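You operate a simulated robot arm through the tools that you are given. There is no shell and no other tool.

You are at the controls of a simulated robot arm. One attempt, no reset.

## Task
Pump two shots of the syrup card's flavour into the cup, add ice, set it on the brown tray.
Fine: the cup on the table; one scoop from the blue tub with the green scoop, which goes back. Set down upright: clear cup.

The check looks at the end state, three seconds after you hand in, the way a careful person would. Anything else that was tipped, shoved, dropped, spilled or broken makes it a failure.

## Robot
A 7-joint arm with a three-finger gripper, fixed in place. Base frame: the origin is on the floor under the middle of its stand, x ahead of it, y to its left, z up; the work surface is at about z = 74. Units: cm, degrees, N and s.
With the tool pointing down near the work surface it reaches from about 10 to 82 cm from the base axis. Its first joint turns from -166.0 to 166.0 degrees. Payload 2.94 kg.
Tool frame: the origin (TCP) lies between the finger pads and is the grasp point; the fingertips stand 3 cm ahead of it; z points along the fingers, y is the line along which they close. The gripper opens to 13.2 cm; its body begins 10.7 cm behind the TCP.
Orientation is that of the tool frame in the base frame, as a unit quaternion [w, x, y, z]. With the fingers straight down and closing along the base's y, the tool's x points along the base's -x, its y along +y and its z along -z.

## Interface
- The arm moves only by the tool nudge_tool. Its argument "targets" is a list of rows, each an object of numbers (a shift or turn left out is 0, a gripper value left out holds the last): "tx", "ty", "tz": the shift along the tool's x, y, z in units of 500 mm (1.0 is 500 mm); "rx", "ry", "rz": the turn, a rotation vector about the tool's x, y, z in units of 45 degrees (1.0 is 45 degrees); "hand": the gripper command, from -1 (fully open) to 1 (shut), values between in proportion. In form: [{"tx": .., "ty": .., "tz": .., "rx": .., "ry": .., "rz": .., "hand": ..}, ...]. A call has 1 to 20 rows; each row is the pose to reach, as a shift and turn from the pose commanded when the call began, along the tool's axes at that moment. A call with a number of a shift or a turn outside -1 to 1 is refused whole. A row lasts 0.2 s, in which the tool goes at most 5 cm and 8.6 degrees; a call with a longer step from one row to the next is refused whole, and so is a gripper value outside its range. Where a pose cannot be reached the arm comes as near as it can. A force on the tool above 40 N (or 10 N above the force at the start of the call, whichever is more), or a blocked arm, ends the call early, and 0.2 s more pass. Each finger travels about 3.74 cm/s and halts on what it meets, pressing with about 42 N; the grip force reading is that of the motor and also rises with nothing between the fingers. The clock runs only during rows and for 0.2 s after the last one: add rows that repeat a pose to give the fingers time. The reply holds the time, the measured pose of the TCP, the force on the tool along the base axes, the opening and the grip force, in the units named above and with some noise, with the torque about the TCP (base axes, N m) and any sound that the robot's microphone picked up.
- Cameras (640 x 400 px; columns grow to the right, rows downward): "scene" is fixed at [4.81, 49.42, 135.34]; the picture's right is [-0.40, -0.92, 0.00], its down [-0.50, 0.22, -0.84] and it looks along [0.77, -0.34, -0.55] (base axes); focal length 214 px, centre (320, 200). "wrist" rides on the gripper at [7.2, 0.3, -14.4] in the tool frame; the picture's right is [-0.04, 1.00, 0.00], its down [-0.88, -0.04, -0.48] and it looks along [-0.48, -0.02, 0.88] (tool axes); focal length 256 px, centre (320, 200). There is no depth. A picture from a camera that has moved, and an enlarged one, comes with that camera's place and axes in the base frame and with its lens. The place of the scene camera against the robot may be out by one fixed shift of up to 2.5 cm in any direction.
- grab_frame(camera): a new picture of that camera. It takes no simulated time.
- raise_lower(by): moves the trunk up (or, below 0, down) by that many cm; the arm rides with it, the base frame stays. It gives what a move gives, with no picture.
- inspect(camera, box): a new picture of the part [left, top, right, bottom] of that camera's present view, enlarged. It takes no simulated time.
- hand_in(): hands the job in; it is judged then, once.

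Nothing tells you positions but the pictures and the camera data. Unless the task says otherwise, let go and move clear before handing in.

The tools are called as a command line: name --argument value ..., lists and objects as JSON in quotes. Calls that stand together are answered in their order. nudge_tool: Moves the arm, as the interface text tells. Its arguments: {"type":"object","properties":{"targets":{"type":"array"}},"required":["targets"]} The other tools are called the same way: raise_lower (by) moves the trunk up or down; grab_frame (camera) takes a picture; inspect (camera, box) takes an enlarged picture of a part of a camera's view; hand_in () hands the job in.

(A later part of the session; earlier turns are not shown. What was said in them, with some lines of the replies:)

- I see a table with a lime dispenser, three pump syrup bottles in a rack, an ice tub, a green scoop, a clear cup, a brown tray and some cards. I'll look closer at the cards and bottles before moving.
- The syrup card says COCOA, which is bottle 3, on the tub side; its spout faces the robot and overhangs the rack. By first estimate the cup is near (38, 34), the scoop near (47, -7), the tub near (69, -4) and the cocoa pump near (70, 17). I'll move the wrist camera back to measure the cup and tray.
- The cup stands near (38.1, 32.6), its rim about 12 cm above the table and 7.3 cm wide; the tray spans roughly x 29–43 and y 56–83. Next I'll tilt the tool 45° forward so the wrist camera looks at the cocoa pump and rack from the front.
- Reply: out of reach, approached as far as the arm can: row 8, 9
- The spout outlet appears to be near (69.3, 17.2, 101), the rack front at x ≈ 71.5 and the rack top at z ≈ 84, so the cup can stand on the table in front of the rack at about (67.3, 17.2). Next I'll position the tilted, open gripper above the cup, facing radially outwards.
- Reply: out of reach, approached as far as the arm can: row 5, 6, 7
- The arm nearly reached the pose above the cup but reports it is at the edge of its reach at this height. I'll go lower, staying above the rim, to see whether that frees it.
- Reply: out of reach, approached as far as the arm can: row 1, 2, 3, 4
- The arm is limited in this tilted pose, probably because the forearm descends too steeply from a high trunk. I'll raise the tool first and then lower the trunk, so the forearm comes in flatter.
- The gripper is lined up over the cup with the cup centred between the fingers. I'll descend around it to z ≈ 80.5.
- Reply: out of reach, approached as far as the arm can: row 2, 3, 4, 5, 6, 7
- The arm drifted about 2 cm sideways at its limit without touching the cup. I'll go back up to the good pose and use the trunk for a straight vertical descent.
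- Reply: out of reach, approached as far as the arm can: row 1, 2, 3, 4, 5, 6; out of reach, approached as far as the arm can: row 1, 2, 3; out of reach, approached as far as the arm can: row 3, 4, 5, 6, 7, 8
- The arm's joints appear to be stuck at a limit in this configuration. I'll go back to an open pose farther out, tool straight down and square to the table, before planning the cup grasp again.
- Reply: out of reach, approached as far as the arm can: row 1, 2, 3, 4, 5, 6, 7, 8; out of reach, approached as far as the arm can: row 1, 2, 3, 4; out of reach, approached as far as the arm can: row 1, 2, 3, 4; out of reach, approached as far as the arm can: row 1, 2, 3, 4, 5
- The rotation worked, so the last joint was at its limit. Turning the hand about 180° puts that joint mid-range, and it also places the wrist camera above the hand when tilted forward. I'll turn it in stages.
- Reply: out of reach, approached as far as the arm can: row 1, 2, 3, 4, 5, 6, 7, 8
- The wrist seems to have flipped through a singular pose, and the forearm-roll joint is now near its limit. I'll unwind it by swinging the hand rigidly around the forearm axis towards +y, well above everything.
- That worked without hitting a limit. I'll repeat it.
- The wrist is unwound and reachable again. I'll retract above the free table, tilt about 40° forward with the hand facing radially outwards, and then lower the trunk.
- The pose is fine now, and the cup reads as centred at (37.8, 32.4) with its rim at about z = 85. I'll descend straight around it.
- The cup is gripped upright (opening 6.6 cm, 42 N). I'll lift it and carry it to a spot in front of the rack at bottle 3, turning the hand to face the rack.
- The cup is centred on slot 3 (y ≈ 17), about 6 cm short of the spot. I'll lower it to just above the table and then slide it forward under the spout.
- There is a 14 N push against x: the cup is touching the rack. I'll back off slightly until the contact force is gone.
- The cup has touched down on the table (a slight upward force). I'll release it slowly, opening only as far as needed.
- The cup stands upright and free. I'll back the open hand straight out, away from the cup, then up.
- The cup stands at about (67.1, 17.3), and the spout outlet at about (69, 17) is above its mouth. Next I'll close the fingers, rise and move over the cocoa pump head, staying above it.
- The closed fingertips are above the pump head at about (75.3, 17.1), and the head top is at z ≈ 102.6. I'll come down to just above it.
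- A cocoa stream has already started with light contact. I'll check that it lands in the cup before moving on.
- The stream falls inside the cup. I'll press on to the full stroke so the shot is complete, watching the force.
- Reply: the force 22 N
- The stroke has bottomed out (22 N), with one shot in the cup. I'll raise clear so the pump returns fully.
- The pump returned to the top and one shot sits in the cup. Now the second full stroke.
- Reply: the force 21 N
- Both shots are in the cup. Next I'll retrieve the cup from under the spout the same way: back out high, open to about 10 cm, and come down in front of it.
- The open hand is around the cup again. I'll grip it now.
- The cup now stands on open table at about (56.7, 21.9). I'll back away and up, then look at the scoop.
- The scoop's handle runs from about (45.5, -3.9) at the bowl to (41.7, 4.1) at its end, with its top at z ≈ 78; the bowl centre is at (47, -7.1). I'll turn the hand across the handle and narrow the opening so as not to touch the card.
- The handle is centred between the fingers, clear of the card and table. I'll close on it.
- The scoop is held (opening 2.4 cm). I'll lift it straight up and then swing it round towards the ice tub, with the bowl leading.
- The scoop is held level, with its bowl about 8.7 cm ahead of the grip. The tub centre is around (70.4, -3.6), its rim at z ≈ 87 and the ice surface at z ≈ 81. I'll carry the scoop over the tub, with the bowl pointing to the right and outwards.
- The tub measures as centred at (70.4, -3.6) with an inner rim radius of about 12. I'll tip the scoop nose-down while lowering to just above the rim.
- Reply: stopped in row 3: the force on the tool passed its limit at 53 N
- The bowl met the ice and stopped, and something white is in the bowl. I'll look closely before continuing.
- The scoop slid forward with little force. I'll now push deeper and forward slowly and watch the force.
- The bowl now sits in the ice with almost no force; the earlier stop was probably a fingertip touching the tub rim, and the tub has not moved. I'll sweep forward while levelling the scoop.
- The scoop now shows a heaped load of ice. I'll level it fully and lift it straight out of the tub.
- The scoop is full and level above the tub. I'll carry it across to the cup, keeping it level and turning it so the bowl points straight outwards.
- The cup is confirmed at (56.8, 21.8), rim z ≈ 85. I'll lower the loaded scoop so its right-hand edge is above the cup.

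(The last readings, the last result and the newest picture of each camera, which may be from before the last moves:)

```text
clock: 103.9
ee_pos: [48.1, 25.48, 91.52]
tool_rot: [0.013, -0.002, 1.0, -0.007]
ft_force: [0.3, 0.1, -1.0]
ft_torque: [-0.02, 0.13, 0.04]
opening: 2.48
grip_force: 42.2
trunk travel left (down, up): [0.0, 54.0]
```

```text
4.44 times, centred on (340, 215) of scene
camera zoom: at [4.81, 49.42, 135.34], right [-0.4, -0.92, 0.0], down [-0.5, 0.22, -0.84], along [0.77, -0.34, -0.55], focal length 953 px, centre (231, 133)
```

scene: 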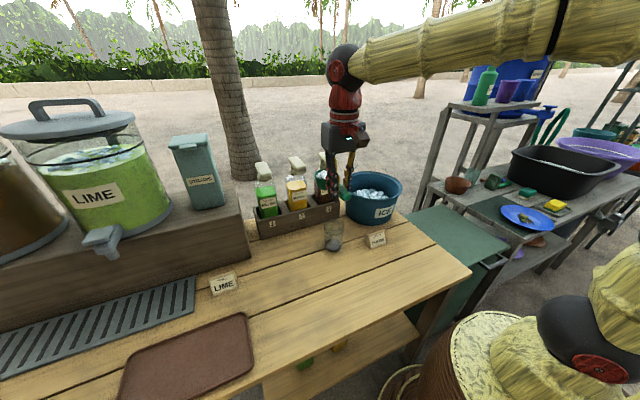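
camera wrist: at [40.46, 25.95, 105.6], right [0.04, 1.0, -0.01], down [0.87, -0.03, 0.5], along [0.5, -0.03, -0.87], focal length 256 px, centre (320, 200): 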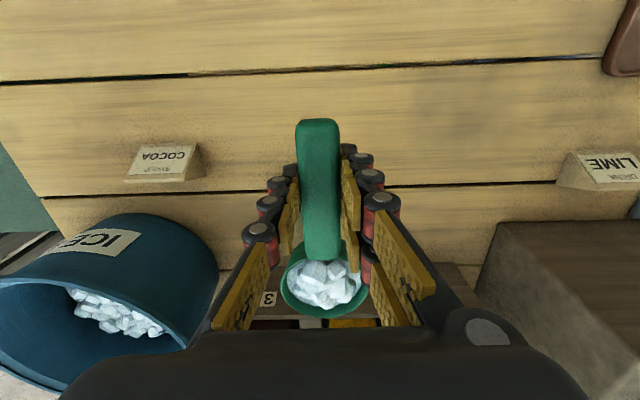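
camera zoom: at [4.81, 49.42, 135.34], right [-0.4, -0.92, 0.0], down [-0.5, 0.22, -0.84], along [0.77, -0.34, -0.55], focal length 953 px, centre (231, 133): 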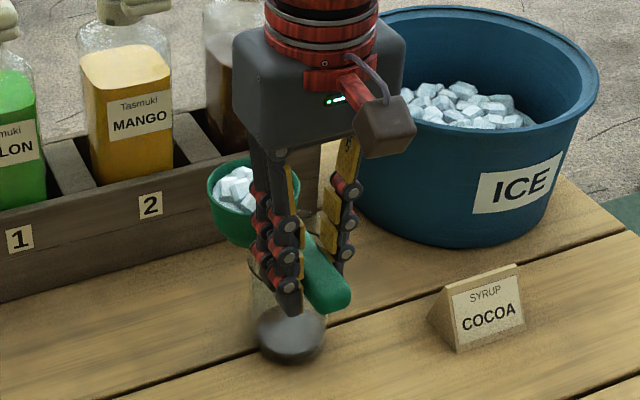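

nudge_tool --targets '[{"ty": -0.0015, "rx": -0.0833}, {"ty": -0.0032, "rx": -0.1667}, {"ty": -0.0052, "rx": -0.25}, {"ty": -0.0076, "rx": -0.3333}, {"ty": -0.0101, "rx": -0.4167}, {"ty": -0.013, "rx": -0.5}, {"ty": -0.016, "rx": -0.5833}, {"ty": -0.0192, "rx": -0.6667}]'

grab_frame --camera "wrist"

inspect --camera "scene" --box '[300, 170, 380, 260]'

```text
clock: 105.7
ee_pos: [48.06, 24.5, 91.52]
tool_rot: [0.012, -0.005, 0.967, 0.253]
ft_force: [0.4, 0.5, -1.7]
ft_torque: [-0.03, 0.13, -0.01]
opening: 2.46
grip_force: 42.3
trunk travel left (down, up): [0.0, 54.0]
```

```text
taken
camera wrist: at [40.56, 17.68, 103.97], right [0.03, 0.87, 0.49], down [0.87, -0.26, 0.42], along [0.49, 0.41, -0.77], focal length 256 px, centre (320, 200)
```

wrist: 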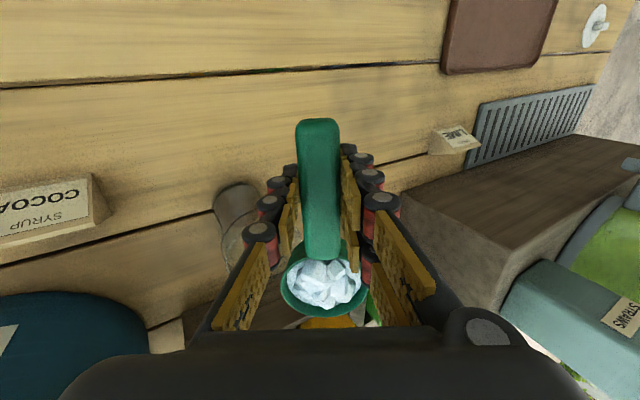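

```text
4.44 times, centred on (340, 215) of scene
camera zoom: at [4.81, 49.42, 135.34], right [-0.4, -0.92, 0.0], down [-0.5, 0.22, -0.84], along [0.77, -0.34, -0.55], focal length 953 px, centre (231, 133)
```

zoom: 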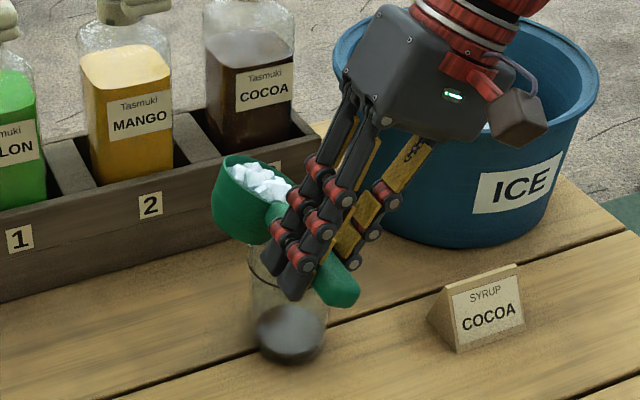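

nudge_tool --targets '[{"ty": -0.0031, "tz": -0.0018, "rx": -0.0833}, {"ty": -0.0062, "tz": -0.0036, "rx": -0.1667}, {"ty": -0.0096, "tz": -0.0056, "rx": -0.25}, {"ty": -0.0132, "tz": -0.0076, "rx": -0.3333}]'

grab_frame --camera "wrist"

inspect --camera "scene" --box '[300, 170, 380, 260]'

```text
clock: 106.7
ee_pos: [48.19, 23.78, 91.54]
tool_rot: [0.011, -0.005, 0.926, 0.377]
ft_force: [-0.1, -0.8, -0.1]
ft_torque: [0.01, 0.08, -0.01]
opening: 2.45
grip_force: 41.7
trunk travel left (down, up): [0.0, 54.0]
```

```text
taken
camera wrist: at [40.58, 13.85, 101.77], right [0.02, 0.72, 0.7], down [0.87, -0.36, 0.34], along [0.49, 0.6, -0.63], focal length 256 px, centre (320, 200)
```

wrist: 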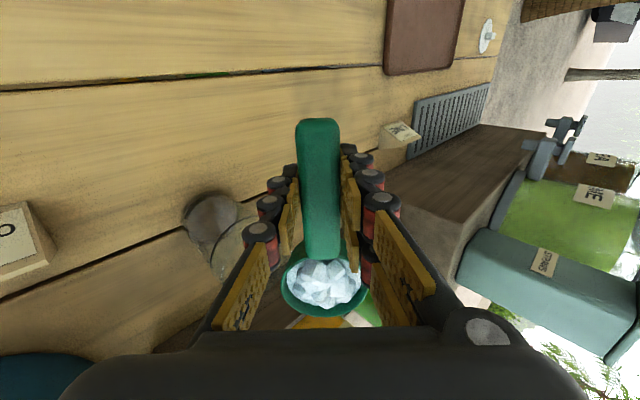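

```text
4.44 times, centred on (340, 215) of scene
camera zoom: at [4.81, 49.42, 135.34], right [-0.4, -0.92, 0.0], down [-0.5, 0.22, -0.84], along [0.77, -0.34, -0.55], focal length 953 px, centre (231, 133)
```

zoom: 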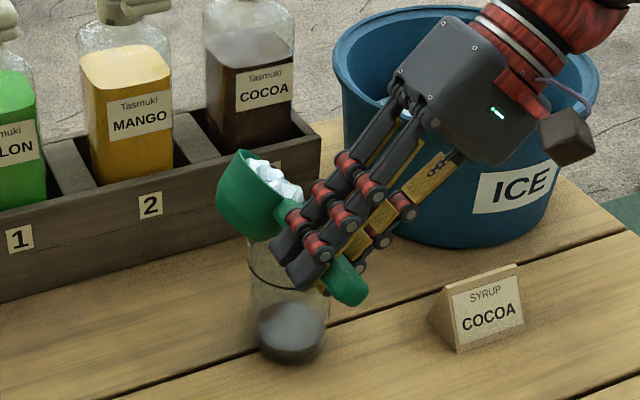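

nudge_tool --targets '[{"ty": -0.0029, "tz": -0.0029, "rx": -0.0833}, {"ty": -0.006, "tz": -0.006, "rx": -0.1667}, {"ty": -0.0091, "tz": -0.0091, "rx": -0.25}, {"ty": -0.0123, "tz": -0.0123, "rx": -0.3333}]'

grab_frame --camera "wrist"

inspect --camera "scene" --box '[300, 170, 380, 260]'

```text
clock: 107.7
ee_pos: [48.01, 22.87, 91.46]
tool_rot: [0.01, -0.007, 0.869, 0.494]
ft_force: [-0.1, -0.6, -1.1]
ft_torque: [-0.04, 0.06, -0.01]
opening: 2.46
grip_force: 42.4
trunk travel left (down, up): [0.0, 54.0]
```

```text
taken
camera wrist: at [40.68, 10.6, 98.85], right [0.02, 0.51, 0.86], down [0.87, -0.43, 0.23], along [0.49, 0.75, -0.46], focal length 256 px, centre (320, 200)
```

wrist: 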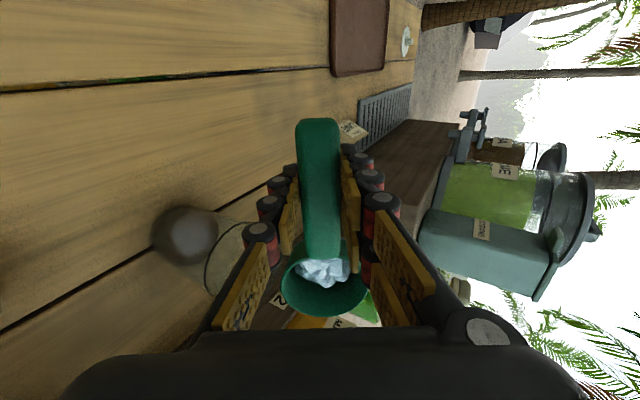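

```text
4.44 times, centred on (340, 215) of scene
camera zoom: at [4.81, 49.42, 135.34], right [-0.4, -0.92, 0.0], down [-0.5, 0.22, -0.84], along [0.77, -0.34, -0.55], focal length 953 px, centre (231, 133)
```

zoom: 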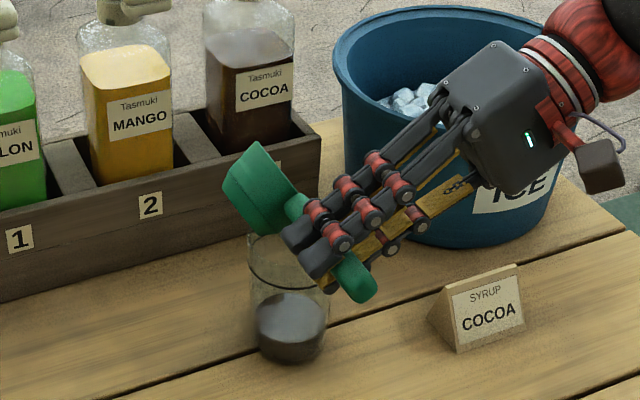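

Part of the ice has left the scoop. I'll check that it went into the cup.

inspect --camera "scene" --box '[312, 215, 352, 260]'

inspect --camera "wrist" --box '[140, 190, 300, 310]'

inspect --camera "wrist" --box '[260, 220, 400, 330]'

```text
8.89 times, centred on (332, 238) of scene
camera zoom: at [4.81, 49.42, 135.34], right [-0.4, -0.92, 0.0], down [-0.5, 0.22, -0.84], along [0.77, -0.34, -0.55], focal length 1906 px, centre (213, -133)
```

zoom: 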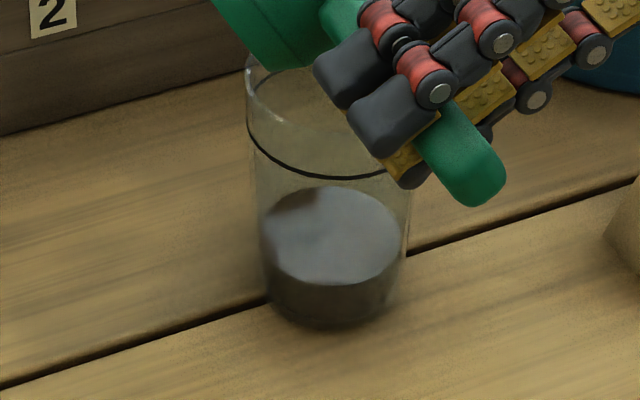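

```text
3.33 times, centred on (220, 250) of wrist
camera zoom: at [40.68, 10.6, 98.85], right [0.02, 0.51, 0.86], down [0.87, -0.43, 0.23], along [0.49, 0.75, -0.46], focal length 853 px, centre (653, 33)
```

zoom: 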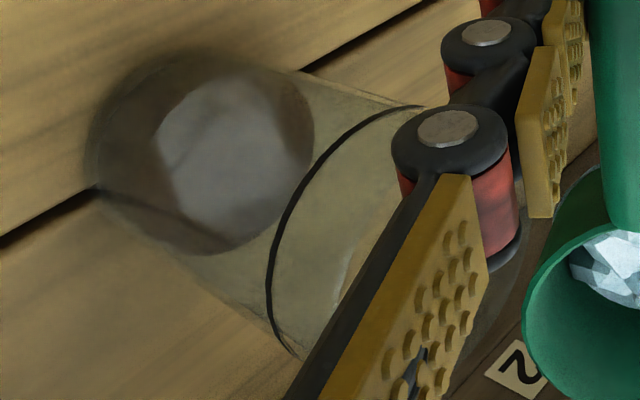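

```text
3.64 times, centred on (330, 275) of wrist
camera zoom: at [40.68, 10.6, 98.85], right [0.02, 0.51, 0.86], down [0.87, -0.43, 0.23], along [0.49, 0.75, -0.46], focal length 931 px, centre (284, -73)
```

zoom: 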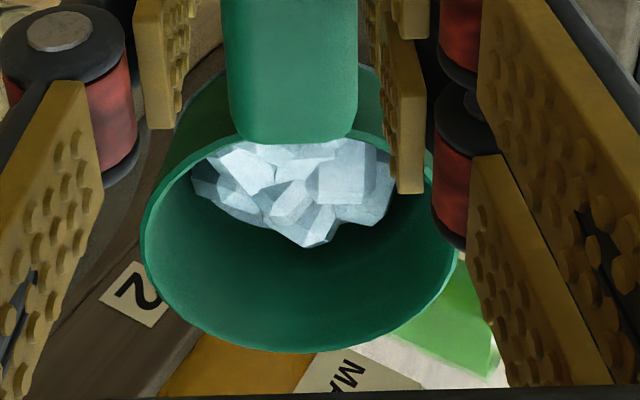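

nudge_tool --targets '[{"ty": -0.0023, "tz": -0.004, "rx": -0.0833}, {"ty": -0.0046, "tz": -0.008, "rx": -0.1667}, {"ty": -0.007, "tz": -0.0121, "rx": -0.25}, {"ty": -0.0093, "tz": -0.0161, "rx": -0.3333}]'

inspect --camera "wrist" --box '[120, 190, 400, 330]'

inspect --camera "scene" --box '[300, 170, 380, 260]'

```text
clock: 108.7
ee_pos: [48.14, 21.96, 91.62]
tool_rot: [0.01, -0.008, 0.797, 0.604]
ft_force: [-0.2, -0.9, -0.5]
ft_torque: [-0.03, 0.09, -0.03]
opening: 2.47
grip_force: 42.3
trunk travel left (down, up): [0.0, 54.0]
```

```text
2.29 times, centred on (260, 260) of wrist
camera zoom: at [40.73, 8.14, 95.52], right [0.02, 0.27, 0.96], down [0.88, -0.47, 0.11], along [0.48, 0.84, -0.25], focal length 585 px, centre (457, 63)
```

zoom: 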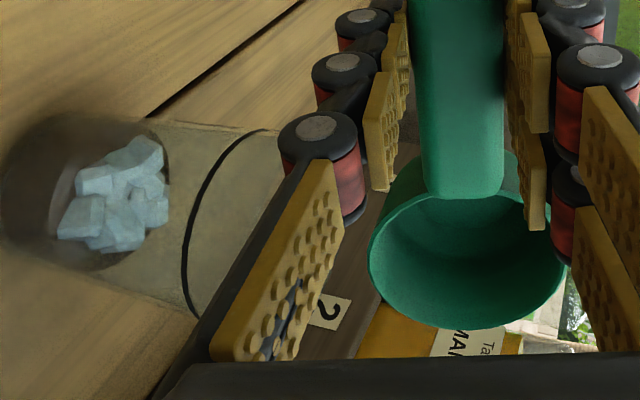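

```text
4.44 times, centred on (340, 215) of scene
camera zoom: at [4.81, 49.42, 135.34], right [-0.4, -0.92, 0.0], down [-0.5, 0.22, -0.84], along [0.77, -0.34, -0.55], focal length 953 px, centre (231, 133)
```

zoom: 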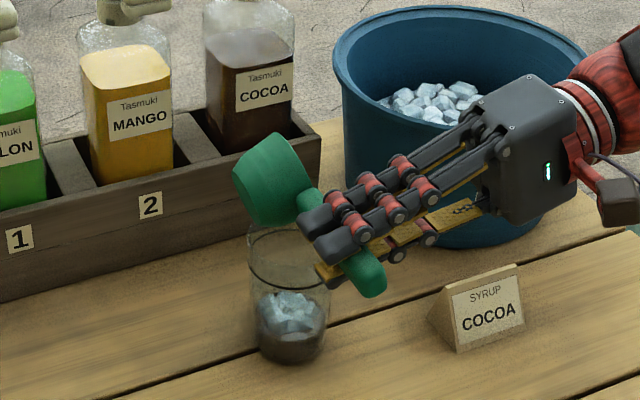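

All the ice is in the cup, with the cubes visible on the cocoa, and the scoop is empty. I'll lift away and roll the scoop back to level.

nudge_tool --targets '[{"ty": 0.022, "tz": 0.0045, "rx": 0.1667}, {"ty": 0.044, "tz": 0.009, "rx": 0.3333}, {"ty": 0.066, "tz": 0.0135, "rx": 0.5}, {"ty": 0.088, "tz": 0.018, "rx": 0.6667}, {"ty": 0.11, "tz": 0.0225, "rx": 0.8333}, {"ty": 0.131, "tz": 0.027, "rx": 1.0}, {"ty": 0.131, "tz": 0.027, "rx": 1.0}]'

nudge_tool --targets '[{"ty": 0.02, "tz": -0.035, "rx": 0.1667}, {"ty": 0.04, "tz": -0.07, "rx": 0.3333}, {"ty": 0.06, "tz": -0.105, "rx": 0.5}, {"ty": 0.08, "tz": -0.139, "rx": 0.6667}, {"ty": 0.08, "tz": -0.139, "rx": 0.6667}]'

grab_frame --camera "wrist"

grab_frame --camera "scene"

```text
clock: 110.3
ee_pos: [47.98, 25.05, 97.57]
tool_rot: [0.012, -0.004, 0.968, 0.25]
ft_force: [-0.5, 0.5, -0.9]
ft_torque: [0.0, 0.08, -0.02]
opening: 2.41
grip_force: 41.8
trunk travel left (down, up): [0.0, 54.0]
```

```text
clock: 111.5
ee_pos: [47.71, 25.25, 105.52]
tool_rot: [0.012, 0.0, 1.0, -0.008]
ft_force: [0.7, 0.7, -1.0]
ft_torque: [-0.02, 0.1, 0.02]
opening: 2.42
grip_force: 42.0
trunk travel left (down, up): [0.0, 54.0]
```

```text
taken
camera wrist: at [40.2, 25.61, 119.56], right [0.04, 1.0, -0.01], down [0.87, -0.03, 0.5], along [0.5, -0.03, -0.87], focal length 256 px, centre (320, 200)
```

wrist: 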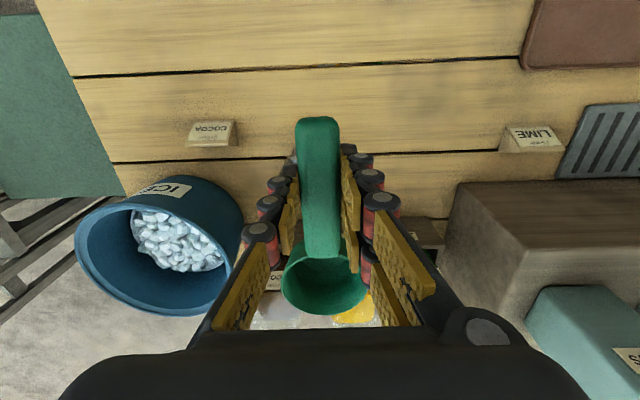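

```text
taken
```

scene: 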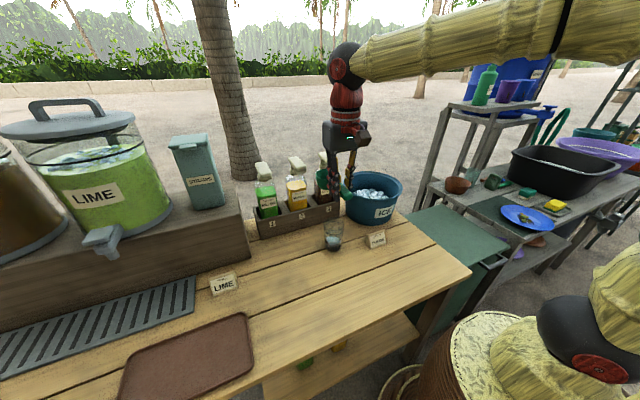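

The scoop is level and empty. I'll take it back to where it was, with the same turn and height.

nudge_tool --targets '[{"tx": 0.0124, "ty": -0.07, "tz": 0.003, "ry": 0.003, "rz": 0.1}, {"tx": 0.0249, "ty": -0.14, "tz": 0.006, "ry": 0.006, "rz": 0.2}, {"tx": 0.0373, "ty": -0.21, "tz": 0.009, "ry": 0.009, "rz": 0.3}, {"tx": 0.0497, "ty": -0.281, "tz": 0.011, "ry": 0.011, "rz": 0.4}, {"tx": 0.0621, "ty": -0.351, "tz": 0.014, "ry": 0.014, "rz": 0.5}, {"tx": 0.0746, "ty": -0.421, "tz": 0.017, "ry": 0.017, "rz": 0.6}, {"tx": 0.087, "ty": -0.491, "tz": 0.02, "ry": 0.02, "rz": 0.7}, {"tx": 0.087, "ty": -0.491, "tz": 0.02, "ry": 0.02, "rz": 0.7}]'

nudge_tool --targets '[{"ry": 0.005, "rz": 0.18}, {"ry": 0.01, "rz": 0.36}, {"ry": 0.015, "rz": 0.54}, {"ry": 0.019, "rz": 0.703}, {"ry": 0.019, "rz": 0.703}]'

grab_frame --camera "wrist"

```text
clock: 113.3
ee_pos: [43.38, 0.48, 104.73]
tool_rot: [0.005, 0.271, 0.962, -0.003]
ft_force: [0.5, 0.2, -0.8]
ft_torque: [0.09, 0.05, -0.02]
opening: 2.45
grip_force: 42.2
trunk travel left (down, up): [0.0, 54.0]
```

```text
clock: 114.5
ee_pos: [43.36, 0.51, 104.71]
tool_rot: [-0.001, 0.523, 0.852, 0.0]
ft_force: [0.7, 0.4, -1.0]
ft_torque: [0.06, 0.09, -0.03]
opening: 2.43
grip_force: 41.8
trunk travel left (down, up): [0.0, 54.0]
```

```text
taken
camera wrist: at [40.44, 7.02, 119.0], right [0.91, 0.41, 0.0], down [0.36, -0.8, 0.47], along [0.2, -0.43, -0.88], focal length 256 px, centre (320, 200)
```

wrist: 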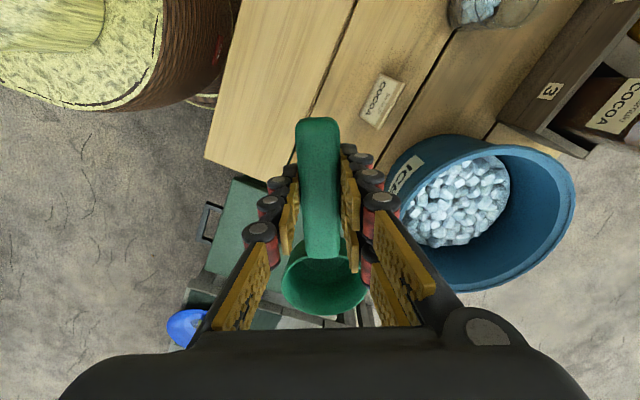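

nudge_tool --targets '[{"tx": 0.001, "tz": 0.08}, {"tx": 0.002, "ty": 0.001, "tz": 0.165}, {"tx": 0.0036, "ty": 0.0018, "tz": 0.25}, {"tx": 0.0036, "ty": 0.0018, "tz": 0.335}, {"tx": 0.0036, "ty": 0.0018, "tz": 0.41}, {"tx": 0.0036, "ty": 0.0018, "tz": 0.47}, {"tx": 0.0036, "ty": 0.0018, "tz": 0.505}, {"tx": 0.0036, "ty": 0.0018, "tz": 0.524}, {"tx": 0.0036, "ty": 0.0018, "tz": 0.529}, {"tx": 0.0036, "ty": 0.0018, "tz": 0.529}]'

inspect --camera "scene" --box '[360, 190, 480, 280]'

```text
clock: 116.7
ee_pos: [43.56, 0.81, 78.4]
tool_rot: [0.001, 0.522, 0.853, 0.002]
ft_force: [-1.4, 3.5, 14.1]
ft_torque: [-1.09, -0.51, -0.06]
opening: 2.44
grip_force: 41.7
trunk travel left (down, up): [0.0, 54.0]
```

```text
4.44 times, centred on (420, 235) of scene
camera zoom: at [4.81, 49.42, 135.34], right [-0.4, -0.92, 0.0], down [-0.5, 0.22, -0.84], along [0.77, -0.34, -0.55], focal length 953 px, centre (-124, 44)
```

zoom: 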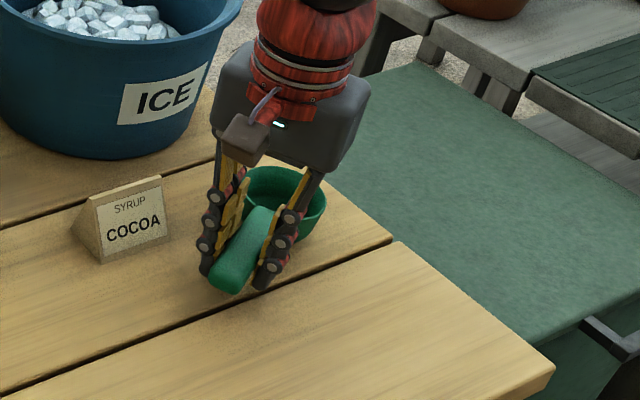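

The scoop is down on the table with a light push. I'll ease off slightly and open the fingers.

nudge_tool --targets '[{"tz": -0.002}, {"tz": -0.002, "hand": 0.55}, {"tz": -0.002, "hand": 0.4}, {"tz": -0.002, "hand": 0.25}, {"tz": -0.002, "hand": 0.2}, {"tz": -0.002, "hand": 0.2}]'

grab_frame --camera "wrist"

```text
clock: 118.1
ee_pos: [43.43, 0.88, 78.37]
tool_rot: [-0.001, 0.522, 0.853, 0.0]
ft_force: [-0.4, 0.2, 0.1]
ft_torque: [0.04, -0.03, -0.02]
opening: 5.28
grip_force: 0.0
trunk travel left (down, up): [0.0, 54.0]
```

```text
taken
camera wrist: at [40.42, 7.26, 92.68], right [0.91, 0.41, 0.0], down [0.36, -0.8, 0.47], along [0.2, -0.43, -0.88], focal length 256 px, centre (320, 200)
```

wrist: 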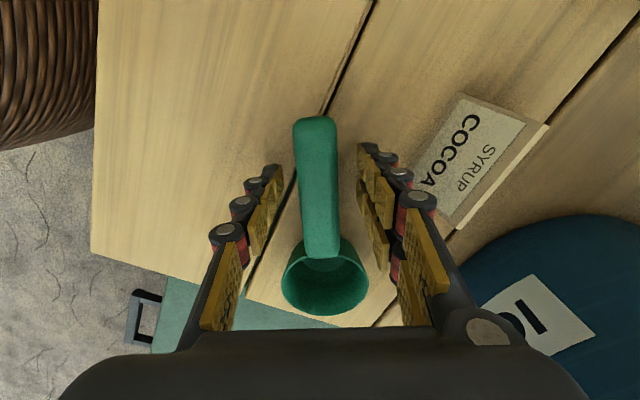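

nudge_tool --targets '[{"tz": -0.04}, {"tz": -0.12}, {"tz": -0.2}, {"tz": -0.28}, {"tz": -0.36}, {"tz": -0.44}, {"tz": -0.52}, {"tz": -0.52}]'

grab_frame --camera "scene"

inspect --camera "scene" --box '[310, 190, 430, 270]'

```text
clock: 119.9
ee_pos: [43.41, 0.67, 104.47]
tool_rot: [-0.001, 0.523, 0.853, 0.0]
ft_force: [0.5, -0.1, 0.4]
ft_torque: [0.0, -0.02, 0.0]
opening: 5.29
grip_force: 0.1
trunk travel left (down, up): [0.0, 54.0]
```

```text
taken
```

scene: 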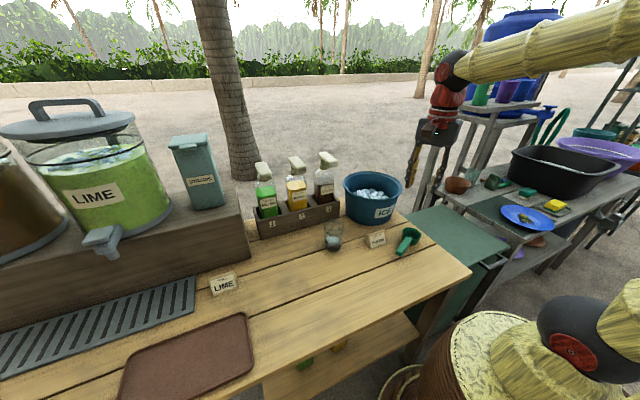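

```text
5.00 times, centred on (370, 230) of scene
camera zoom: at [4.81, 49.42, 135.34], right [-0.4, -0.92, 0.0], down [-0.5, 0.22, -0.84], along [0.77, -0.34, -0.55], focal length 1072 px, centre (70, 50)
```

zoom: 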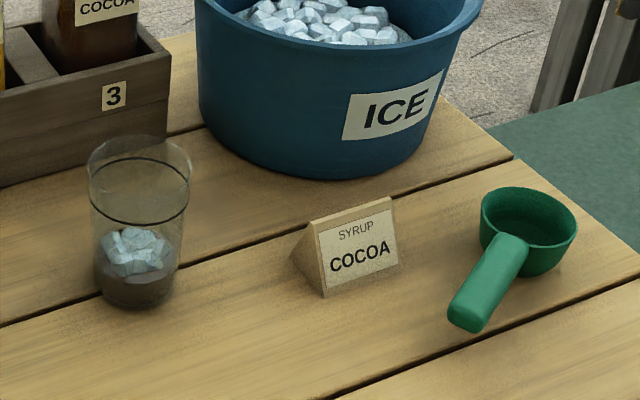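

The cup holds cocoa and ice, and the scoop stands back in its place. I'll now bring the open hand over the cup, tilted outwards as before.

nudge_tool --targets '[{"tx": 0.018, "ty": 0.024, "rz": -0.167}, {"tx": 0.036, "ty": 0.048, "rz": -0.333}, {"tx": 0.054, "ty": 0.072, "rz": -0.5}, {"tx": 0.071, "ty": 0.095, "rz": -0.667}, {"tx": 0.089, "ty": 0.119, "rz": -0.833}, {"tx": 0.107, "ty": 0.143, "rz": -1.0}, {"tx": 0.107, "ty": 0.143, "rz": -1.0}]'

nudge_tool --targets '[{"tx": -0.0148, "ty": 0.05, "tz": 0.018, "rx": -0.028, "ry": -0.078, "rz": -0.1435, "hand": -1}, {"tx": -0.0295, "ty": 0.1, "tz": 0.037, "rx": -0.056, "ry": -0.157, "rz": -0.287, "hand": -1}, {"tx": -0.0443, "ty": 0.15, "tz": 0.055, "rx": -0.0835, "ry": -0.235, "rz": -0.4305, "hand": -1}, {"tx": -0.0591, "ty": 0.2, "tz": 0.073, "rx": -0.111, "ry": -0.313, "rz": -0.574, "hand": -1}, {"tx": -0.0738, "ty": 0.251, "tz": 0.092, "rx": -0.139, "ry": -0.392, "rz": -0.7175, "hand": -1}, {"tx": -0.0886, "ty": 0.301, "tz": 0.11, "rx": -0.167, "ry": -0.47, "rz": -0.861, "hand": -1}, {"tx": -0.0886, "ty": 0.301, "tz": 0.11, "rx": -0.167, "ry": -0.47, "rz": -0.861, "hand": -1}]'

grab_frame --camera "wrist"

grab_frame --camera "scene"

```text
clock: 121.5
ee_pos: [47.5, 8.71, 104.31]
tool_rot: [-0.001, 0.156, 0.988, 0.001]
ft_force: [0.7, 0.3, 1.1]
ft_torque: [-0.01, 0.05, -0.02]
opening: 5.29
grip_force: 0.1
trunk travel left (down, up): [0.0, 54.0]
```

```text
clock: 123.1
ee_pos: [56.24, 21.69, 98.82]
tool_rot: [0.189, -0.182, 0.964, 0.036]
ft_force: [-0.5, 0.7, -0.2]
ft_torque: [-0.02, 0.02, -0.01]
opening: 13.21
grip_force: 0.1
trunk travel left (down, up): [0.0, 54.0]
```

```text
taken
camera wrist: at [44.88, 17.54, 109.37], right [-0.33, 0.95, 0.02], down [0.61, 0.19, 0.77], along [0.73, 0.26, -0.64], focal length 256 px, centre (320, 200)
```

wrist: 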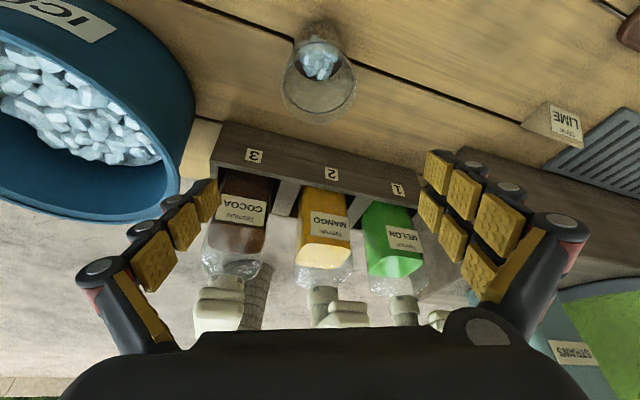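

```text
taken
```

scene: 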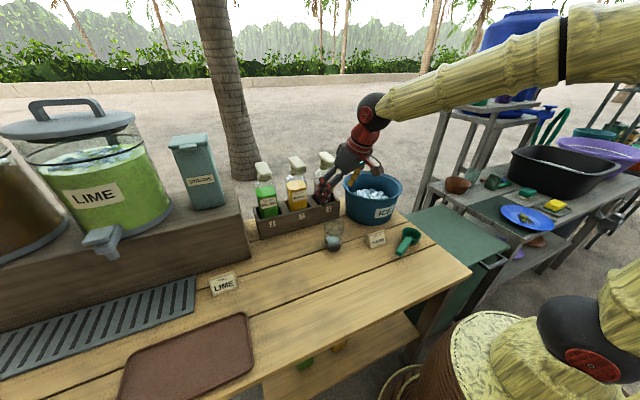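

inspect --camera "wrist" --box '[256, 10, 384, 140]'

```text
3.08 times, centred on (320, 75) of wrist
camera zoom: at [44.88, 17.54, 109.37], right [-0.33, 0.95, 0.02], down [0.61, 0.19, 0.77], along [0.73, 0.26, -0.64], focal length 788 px, centre (320, 585)
```

zoom: 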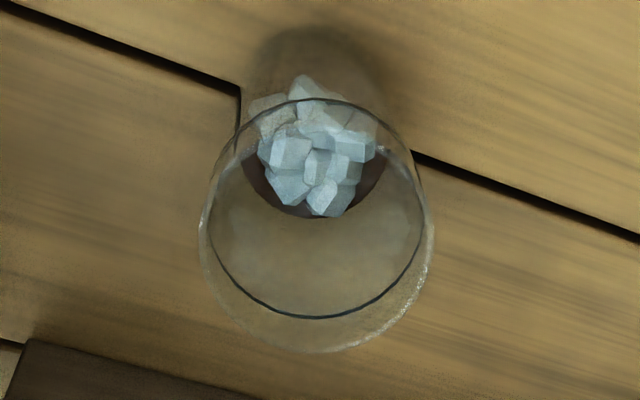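

The cup reads at (56.65, 21.9), centred between the fingers. I'll descend around it.

nudge_tool --targets '[{"tx": 0.028, "tz": 0.07}, {"tx": 0.056, "tz": 0.14}, {"tx": 0.084, "tz": 0.21}, {"tx": 0.108, "tz": 0.27}, {"tx": 0.124, "tz": 0.31}, {"tx": 0.136, "tz": 0.34}, {"tx": 0.136, "tz": 0.34}]'

grab_frame --camera "wrist"

```text
clock: 124.7
ee_pos: [56.46, 21.78, 80.66]
tool_rot: [0.188, -0.181, 0.965, 0.036]
ft_force: [0.5, 0.2, 0.1]
ft_torque: [0.03, -0.02, 0.02]
opening: 13.2
grip_force: 0.0
trunk travel left (down, up): [0.0, 54.0]
```

```text
taken
camera wrist: at [44.94, 17.59, 91.08], right [-0.32, 0.95, 0.02], down [0.61, 0.19, 0.77], along [0.73, 0.26, -0.64], focal length 256 px, centre (320, 200)
```

wrist: 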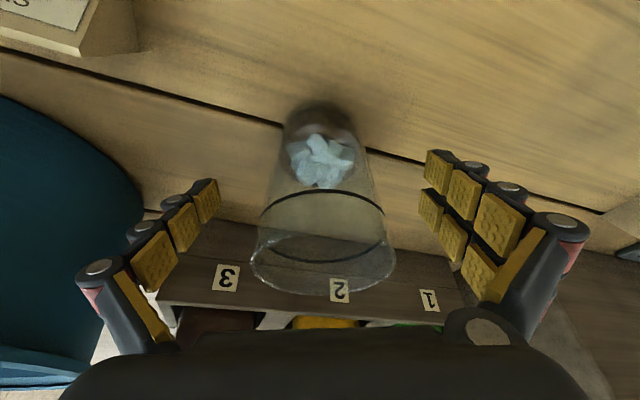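

Cup centred between the open fingers; I'll grip it.

nudge_tool --targets '[{"hand": 0.3}, {"hand": 0.3}, {"hand": 0.3}, {"hand": 0.3}, {"hand": 0.3}, {"hand": 0.3}, {"hand": 0.3}, {"hand": 0.3}]'

inspect --camera "scene" --box '[290, 190, 390, 270]'

```text
clock: 126.5
ee_pos: [56.27, 21.78, 80.58]
tool_rot: [0.188, -0.181, 0.965, 0.036]
ft_force: [-0.3, -0.6, 1.7]
ft_torque: [-0.11, -0.08, -0.02]
opening: 6.77
grip_force: 42.1
trunk travel left (down, up): [0.0, 54.0]
```

```text
5.00 times, centred on (340, 230) of scene
camera zoom: at [4.81, 49.42, 135.34], right [-0.4, -0.92, 0.0], down [-0.5, 0.22, -0.84], along [0.77, -0.34, -0.55], focal length 1072 px, centre (220, 50)
```

zoom: 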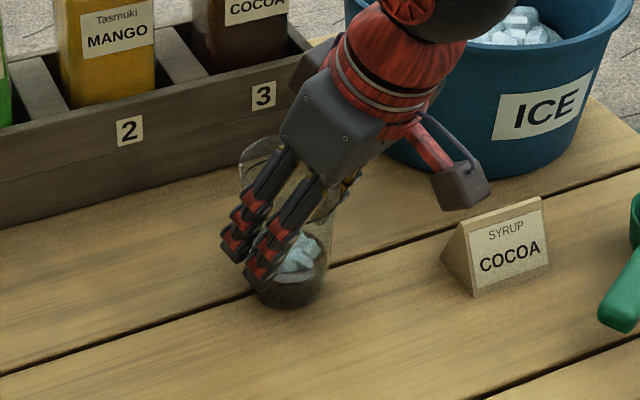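

The cup is held. I'll lift it 7 cm and carry it smoothly round to the brown tray.

nudge_tool --targets '[{"tx": -0.026, "tz": -0.065}, {"tx": -0.0519, "tz": -0.13}, {"tx": -0.0505, "ty": 0.0187, "tz": -0.1306, "rx": -0.0066, "rz": -0.0165}, {"tx": -0.0477, "ty": 0.0562, "tz": -0.1317, "rx": -0.0198, "rz": -0.0495}, {"tx": -0.0436, "ty": 0.1124, "tz": -0.1333, "rx": -0.0396, "rz": -0.099}, {"tx": -0.038, "ty": 0.1874, "tz": -0.1355, "rx": -0.066, "rz": -0.165}, {"tx": -0.0325, "ty": 0.2624, "tz": -0.1377, "rx": -0.0924, "rz": -0.231}, {"tx": -0.0269, "ty": 0.3373, "tz": -0.1399, "rx": -0.1188, "rz": -0.297}, {"tx": -0.0214, "ty": 0.4123, "tz": -0.1421, "rx": -0.1452, "rz": -0.363}, {"tx": -0.0158, "ty": 0.4872, "tz": -0.1444, "rx": -0.1716, "rz": -0.429}, {"tx": -0.0103, "ty": 0.5622, "tz": -0.1466, "rx": -0.198, "rz": -0.495}, {"tx": -0.0047, "ty": 0.6372, "tz": -0.1488, "rx": -0.2244, "rz": -0.561}, {"tx": 0.0008, "ty": 0.7121, "tz": -0.151, "rx": -0.2508, "rz": -0.627}, {"tx": 0.0064, "ty": 0.7871, "tz": -0.1532, "rx": -0.2772, "rz": -0.693}, {"tx": 0.0113, "ty": 0.8527, "tz": -0.1551, "rx": -0.3003, "rz": -0.7508}, {"tx": 0.0147, "ty": 0.8995, "tz": -0.1565, "rx": -0.3168, "rz": -0.792}, {"tx": 0.0168, "ty": 0.9276, "tz": -0.1573, "rx": -0.3267, "rz": -0.8168}, {"tx": 0.0175, "ty": 0.937, "tz": -0.1576, "rx": -0.33, "rz": -0.825}, {"tx": 0.0175, "ty": 0.937, "tz": -0.1576, "rx": -0.33, "rz": -0.825}]'

grab_frame --camera "wrist"

grab_frame --camera "scene"

```text
clock: 130.5
ee_pos: [35.92, 64.11, 87.62]
tool_rot: [0.165, -0.499, 0.845, 0.097]
ft_force: [0.4, 0.1, -2.0]
ft_torque: [-0.03, 0.02, 0.0]
opening: 6.75
grip_force: 42.0
trunk travel left (down, up): [0.0, 54.0]
```

```text
taken
camera wrist: at [29.76, 53.59, 98.12], right [-0.86, 0.52, 0.01], down [0.34, 0.54, 0.77], along [0.39, 0.66, -0.64], focal length 256 px, centre (320, 200)
```

wrist: 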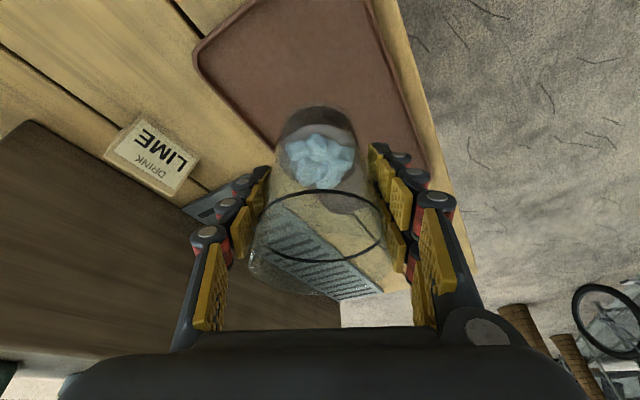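

```text
taken
```

scene: 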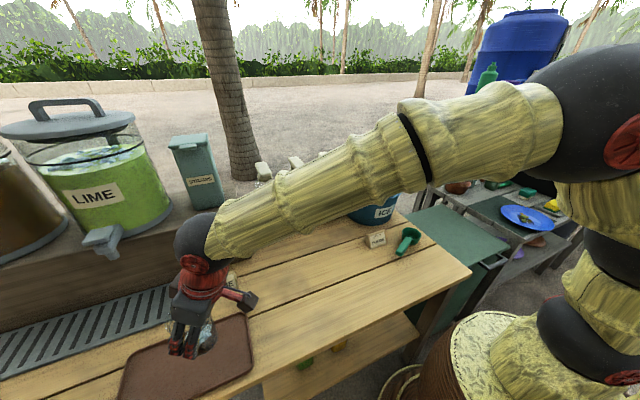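

The cup is above the tray, well inside its edges. I'll lower it, slowly near the bottom.

nudge_tool --targets '[{"tx": 0.0148, "tz": 0.0371}, {"tx": 0.0297, "tz": 0.0742}, {"tx": 0.0401, "tz": 0.1002}, {"tx": 0.0401, "tz": 0.1002}]'

nudge_tool --targets '[{"tx": 0.0015, "tz": 0.0037}, {"tx": 0.003, "tz": 0.0074}, {"tx": 0.003, "tz": 0.0074}]'

```text
clock: 131.5
ee_pos: [35.89, 64.07, 82.08]
tool_rot: [0.165, -0.499, 0.845, 0.097]
ft_force: [-0.5, 0.5, -1.5]
ft_torque: [-0.02, 0.0, 0.0]
opening: 6.74
grip_force: 42.4
trunk travel left (down, up): [0.0, 54.0]
```

```text
clock: 132.3
ee_pos: [35.84, 64.07, 81.8]
tool_rot: [0.165, -0.5, 0.845, 0.096]
ft_force: [-0.5, 0.1, -0.7]
ft_torque: [0.0, -0.04, 0.01]
opening: 6.77
grip_force: 42.4
trunk travel left (down, up): [0.0, 54.0]
```

nudge_tool --targets '[{"tx": 0.0015, "tz": 0.0037}, {"tx": 0.003, "tz": 0.0074}, {"tx": 0.003, "tz": 0.0074}]'

```text
clock: 133.1
ee_pos: [35.9, 64.07, 81.35]
tool_rot: [0.165, -0.499, 0.845, 0.096]
ft_force: [-0.1, -1.0, -1.9]
ft_torque: [0.0, -0.04, 0.03]
opening: 6.78
grip_force: 42.2
trunk travel left (down, up): [0.0, 54.0]
```

nudge_tool --targets '[{"tx": 0.0011, "tz": 0.0028}, {"tx": 0.0022, "tz": 0.0056}, {"tx": 0.0022, "tz": 0.0056}]'

inspect --camera "scene" --box '[140, 270, 260, 380]'

```text
clock: 133.9
ee_pos: [35.88, 64.0, 81.15]
tool_rot: [0.165, -0.5, 0.845, 0.097]
ft_force: [-0.3, -0.3, -0.2]
ft_torque: [-0.01, -0.04, 0.04]
opening: 6.74
grip_force: 41.8
trunk travel left (down, up): [0.0, 54.0]
```

```text
3.64 times, centred on (200, 325) of scene
camera zoom: at [4.81, 49.42, 135.34], right [-0.4, -0.92, 0.0], down [-0.5, 0.22, -0.84], along [0.77, -0.34, -0.55], focal length 780 px, centre (756, -254)
```

zoom: 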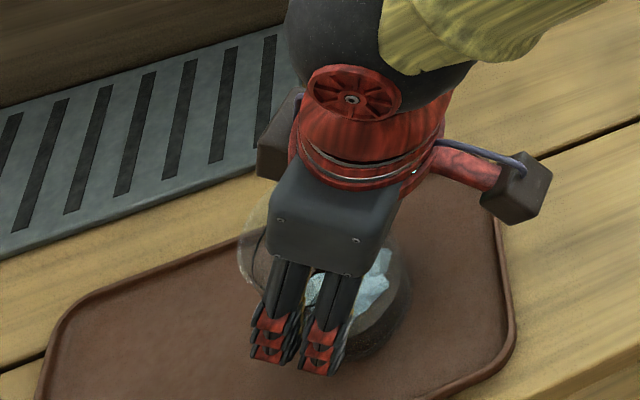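

nudge_tool --targets '[{"tx": 0.0007, "tz": 0.0019}, {"tx": 0.0015, "tz": 0.0037}, {"tx": 0.0015, "tz": 0.0037}]'

```text
clock: 134.7
ee_pos: [35.91, 64.01, 81.14]
tool_rot: [0.167, -0.499, 0.845, 0.098]
ft_force: [0.2, -2.0, 11.1]
ft_torque: [-0.14, -0.25, -0.05]
opening: 6.78
grip_force: 42.5
trunk travel left (down, up): [0.0, 54.0]
```

The cup is resting on the tray. I'll ease off and open the fingers gently.

nudge_tool --targets '[{"tx": -0.0009, "tz": -0.0024}, {"tx": -0.0009, "tz": -0.0024}, {"tx": -0.0009, "tz": -0.0024, "hand": -0.1}, {"tx": -0.0009, "tz": -0.0024, "hand": -0.2}, {"tx": -0.0009, "tz": -0.0024, "hand": -0.3}, {"tx": -0.0009, "tz": -0.0024, "hand": -0.45}, {"tx": -0.0009, "tz": -0.0024, "hand": -0.6}, {"tx": -0.0009, "tz": -0.0024, "hand": -0.6}, {"tx": -0.0009, "tz": -0.0024, "hand": -0.6}]'

grab_frame --camera "wrist"

inspect --camera "scene" --box '[140, 270, 260, 380]'

```text
clock: 136.7
ee_pos: [36.01, 64.03, 81.02]
tool_rot: [0.165, -0.499, 0.845, 0.096]
ft_force: [0.2, 0.2, 0.2]
ft_torque: [0.0, 0.0, 0.0]
opening: 10.58
grip_force: 0.0
trunk travel left (down, up): [0.0, 54.0]
```

```text
taken
camera wrist: at [29.74, 53.59, 91.59], right [-0.86, 0.52, 0.01], down [0.34, 0.54, 0.77], along [0.39, 0.66, -0.64], focal length 256 px, centre (320, 200)
```

wrist: 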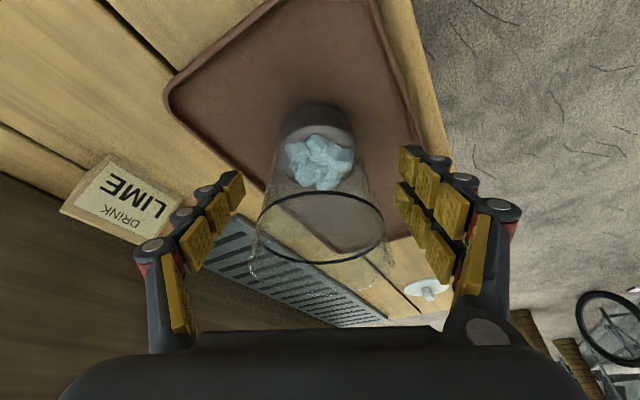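

```text
3.64 times, centred on (200, 325) of scene
camera zoom: at [4.81, 49.42, 135.34], right [-0.4, -0.92, 0.0], down [-0.5, 0.22, -0.84], along [0.77, -0.34, -0.55], focal length 780 px, centre (756, -254)
```

zoom: 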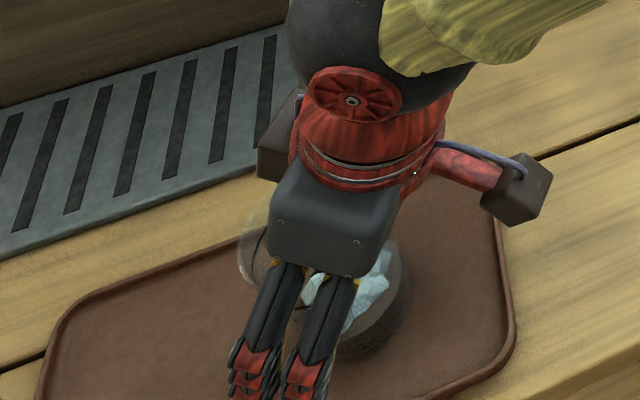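

The cup stands on the tray with the ice in it. I'll back away radially, then rise clear.

nudge_tool --targets '[{"tx": 0.03, "tz": -0.012}, {"tx": 0.075, "tz": -0.03}, {"tx": 0.12, "tz": -0.048}, {"tx": 0.165, "tz": -0.066}, {"tx": 0.204, "tz": -0.082}, {"tx": 0.175, "tz": -0.155}, {"tx": 0.145, "tz": -0.23}, {"tx": 0.115, "tz": -0.305}, {"tx": 0.085, "tz": -0.38}, {"tx": 0.056, "tz": -0.453}, {"tx": 0.056, "tz": -0.453}]'

grab_frame --camera "wrist"

grab_frame --camera "scene"

```text
clock: 139.1
ee_pos: [30.53, 54.34, 101.08]
tool_rot: [0.165, -0.499, 0.845, 0.096]
ft_force: [-0.1, 0.1, -0.9]
ft_torque: [-0.02, 0.01, 0.02]
opening: 10.55
grip_force: 0.0
trunk travel left (down, up): [0.0, 54.0]
```

```text
taken
camera wrist: at [24.37, 43.89, 111.55], right [-0.86, 0.52, 0.01], down [0.34, 0.54, 0.77], along [0.39, 0.66, -0.64], focal length 256 px, centre (320, 200)
```

wrist: 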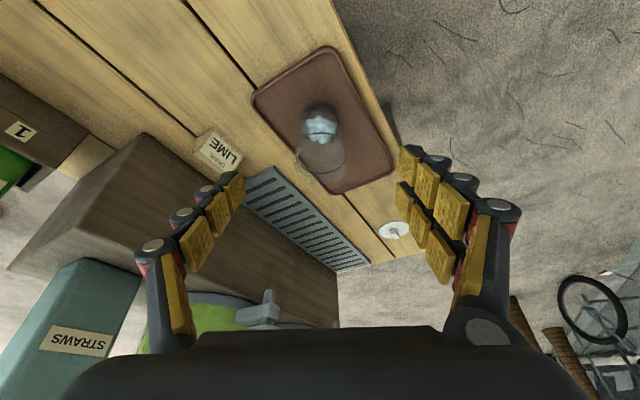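

```text
taken
```

scene: 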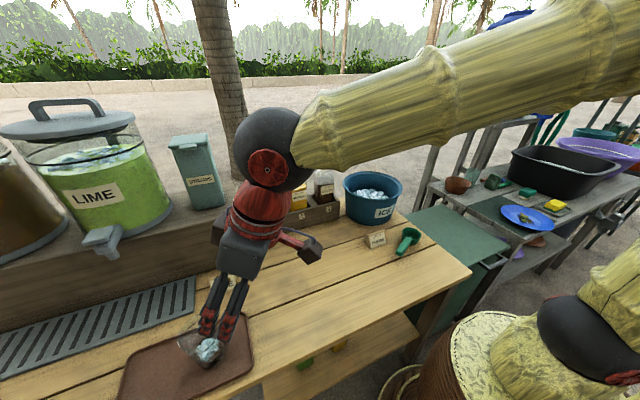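

I'll swing the arm away to the centre, so I can check the final state.

nudge_tool --targets '[{"tx": 0.0326, "ty": -0.0556, "tz": -0.0508, "rx": 0.026, "rz": 0.0645}, {"tx": 0.0653, "ty": -0.1113, "tz": -0.1015, "rx": 0.0515, "rz": 0.129}, {"tx": 0.0979, "ty": -0.1669, "tz": -0.1523, "rx": 0.077, "rz": 0.1935}, {"tx": 0.1305, "ty": -0.2225, "tz": -0.203, "rx": 0.103, "rz": 0.258}, {"tx": 0.1631, "ty": -0.2781, "tz": -0.2538, "rx": 0.129, "rz": 0.3225}, {"tx": 0.1958, "ty": -0.3338, "tz": -0.3045, "rx": 0.1545, "rz": 0.387}, {"tx": 0.2284, "ty": -0.3894, "tz": -0.3553, "rx": 0.18, "rz": 0.4515}, {"tx": 0.261, "ty": -0.445, "tz": -0.406, "rx": 0.206, "rz": 0.516}, {"tx": 0.261, "ty": -0.445, "tz": -0.406, "rx": 0.206, "rz": 0.516}]'

grab_frame --camera "scene"

grab_frame --camera "wrist"

inspect --camera "scene" --box '[110, 270, 260, 390]'

inspect --camera "scene" --box '[230, 140, 440, 270]'

```text
clock: 141.1
ee_pos: [40.45, 26.36, 114.95]
tool_rot: [0.182, -0.304, 0.933, 0.059]
ft_force: [0.0, -0.7, -0.1]
ft_torque: [0.02, -0.06, -0.03]
opening: 10.56
grip_force: 0.1
trunk travel left (down, up): [0.0, 54.0]
```

```text
taken
```

scene: 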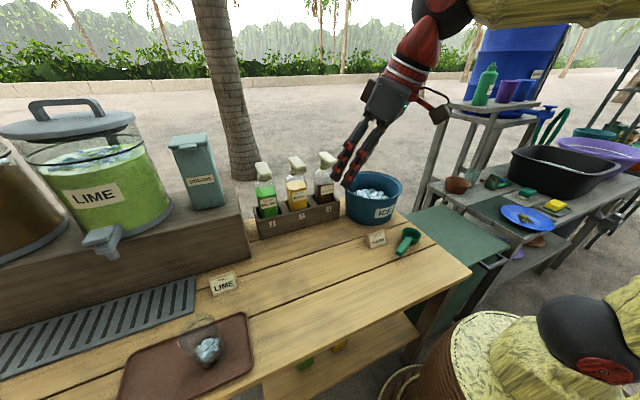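

```text
taken
camera wrist: at [30.47, 19.38, 125.62], right [-0.56, 0.83, 0.02], down [0.54, 0.34, 0.77], along [0.63, 0.44, -0.64], focal length 256 px, centre (320, 200)
```

wrist: 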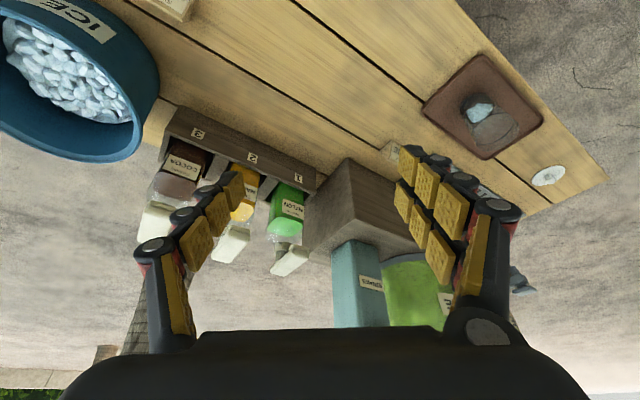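

```text
3.33 times, centred on (185, 330) of scene
camera zoom: at [4.81, 49.42, 135.34], right [-0.4, -0.92, 0.0], down [-0.5, 0.22, -0.84], along [0.77, -0.34, -0.55], focal length 715 px, centre (770, -233)
```

zoom: 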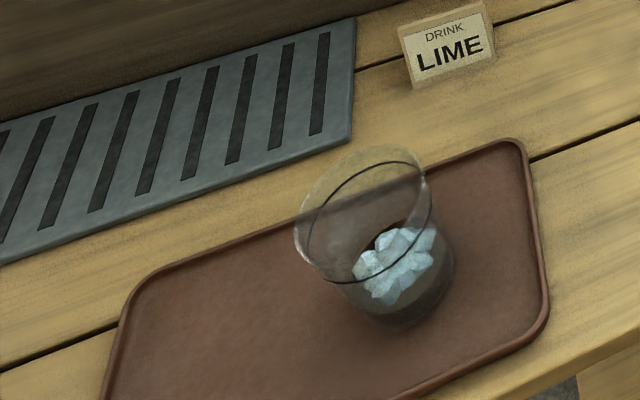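

```text
3.05 times, centred on (335, 205) of scene
camera zoom: at [4.81, 49.42, 135.34], right [-0.4, -0.92, 0.0], down [-0.5, 0.22, -0.84], along [0.77, -0.34, -0.55], focal length 654 px, centre (274, 185)
```

zoom: 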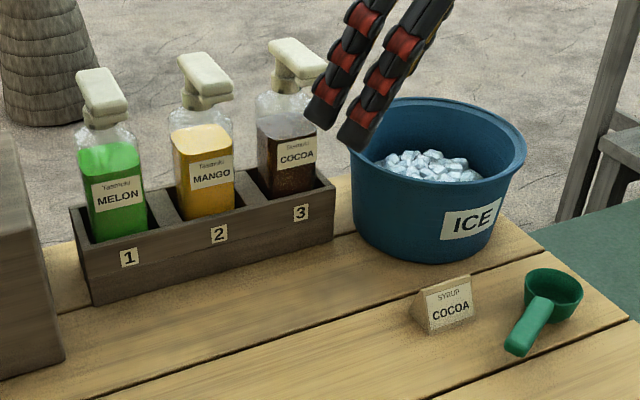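

The cup stands upright on the brown tray with cocoa and ice in it. The scoop is back in its place, the rack, bottles, tub and cards are where they were, and the gripper is open and clear, so I'll hand in.

hand_in

```text
The job is handed in.
```

I've handed in the job: the clear cup stands upright on the brown tray with two shots of cocoa syrup and one scoop of ice. I don't have the result of the check yet.

- **Syrup:** the syrup card said COCOA (bottle 3). I pressed its pump twice, full stroke each time, and both shots landed in the cup.
- **Ice:** I took one scoop from the blue tub with the green scoop, and no ice showed outside the cup afterwards. The scoop is back on the table within a few millimetres of where it started.
- **Contacts:** the cup touched the bottle rack once at about 14 N while I was placing it. The tool was also stopped once at 53 N over the tub, probably when a fingertip caught the rim. In the pictures neither the rack nor the tub had moved.
- **Everything else:** the final pictures show the bottles, cards and tray where they were, and the gripper is open and clear.
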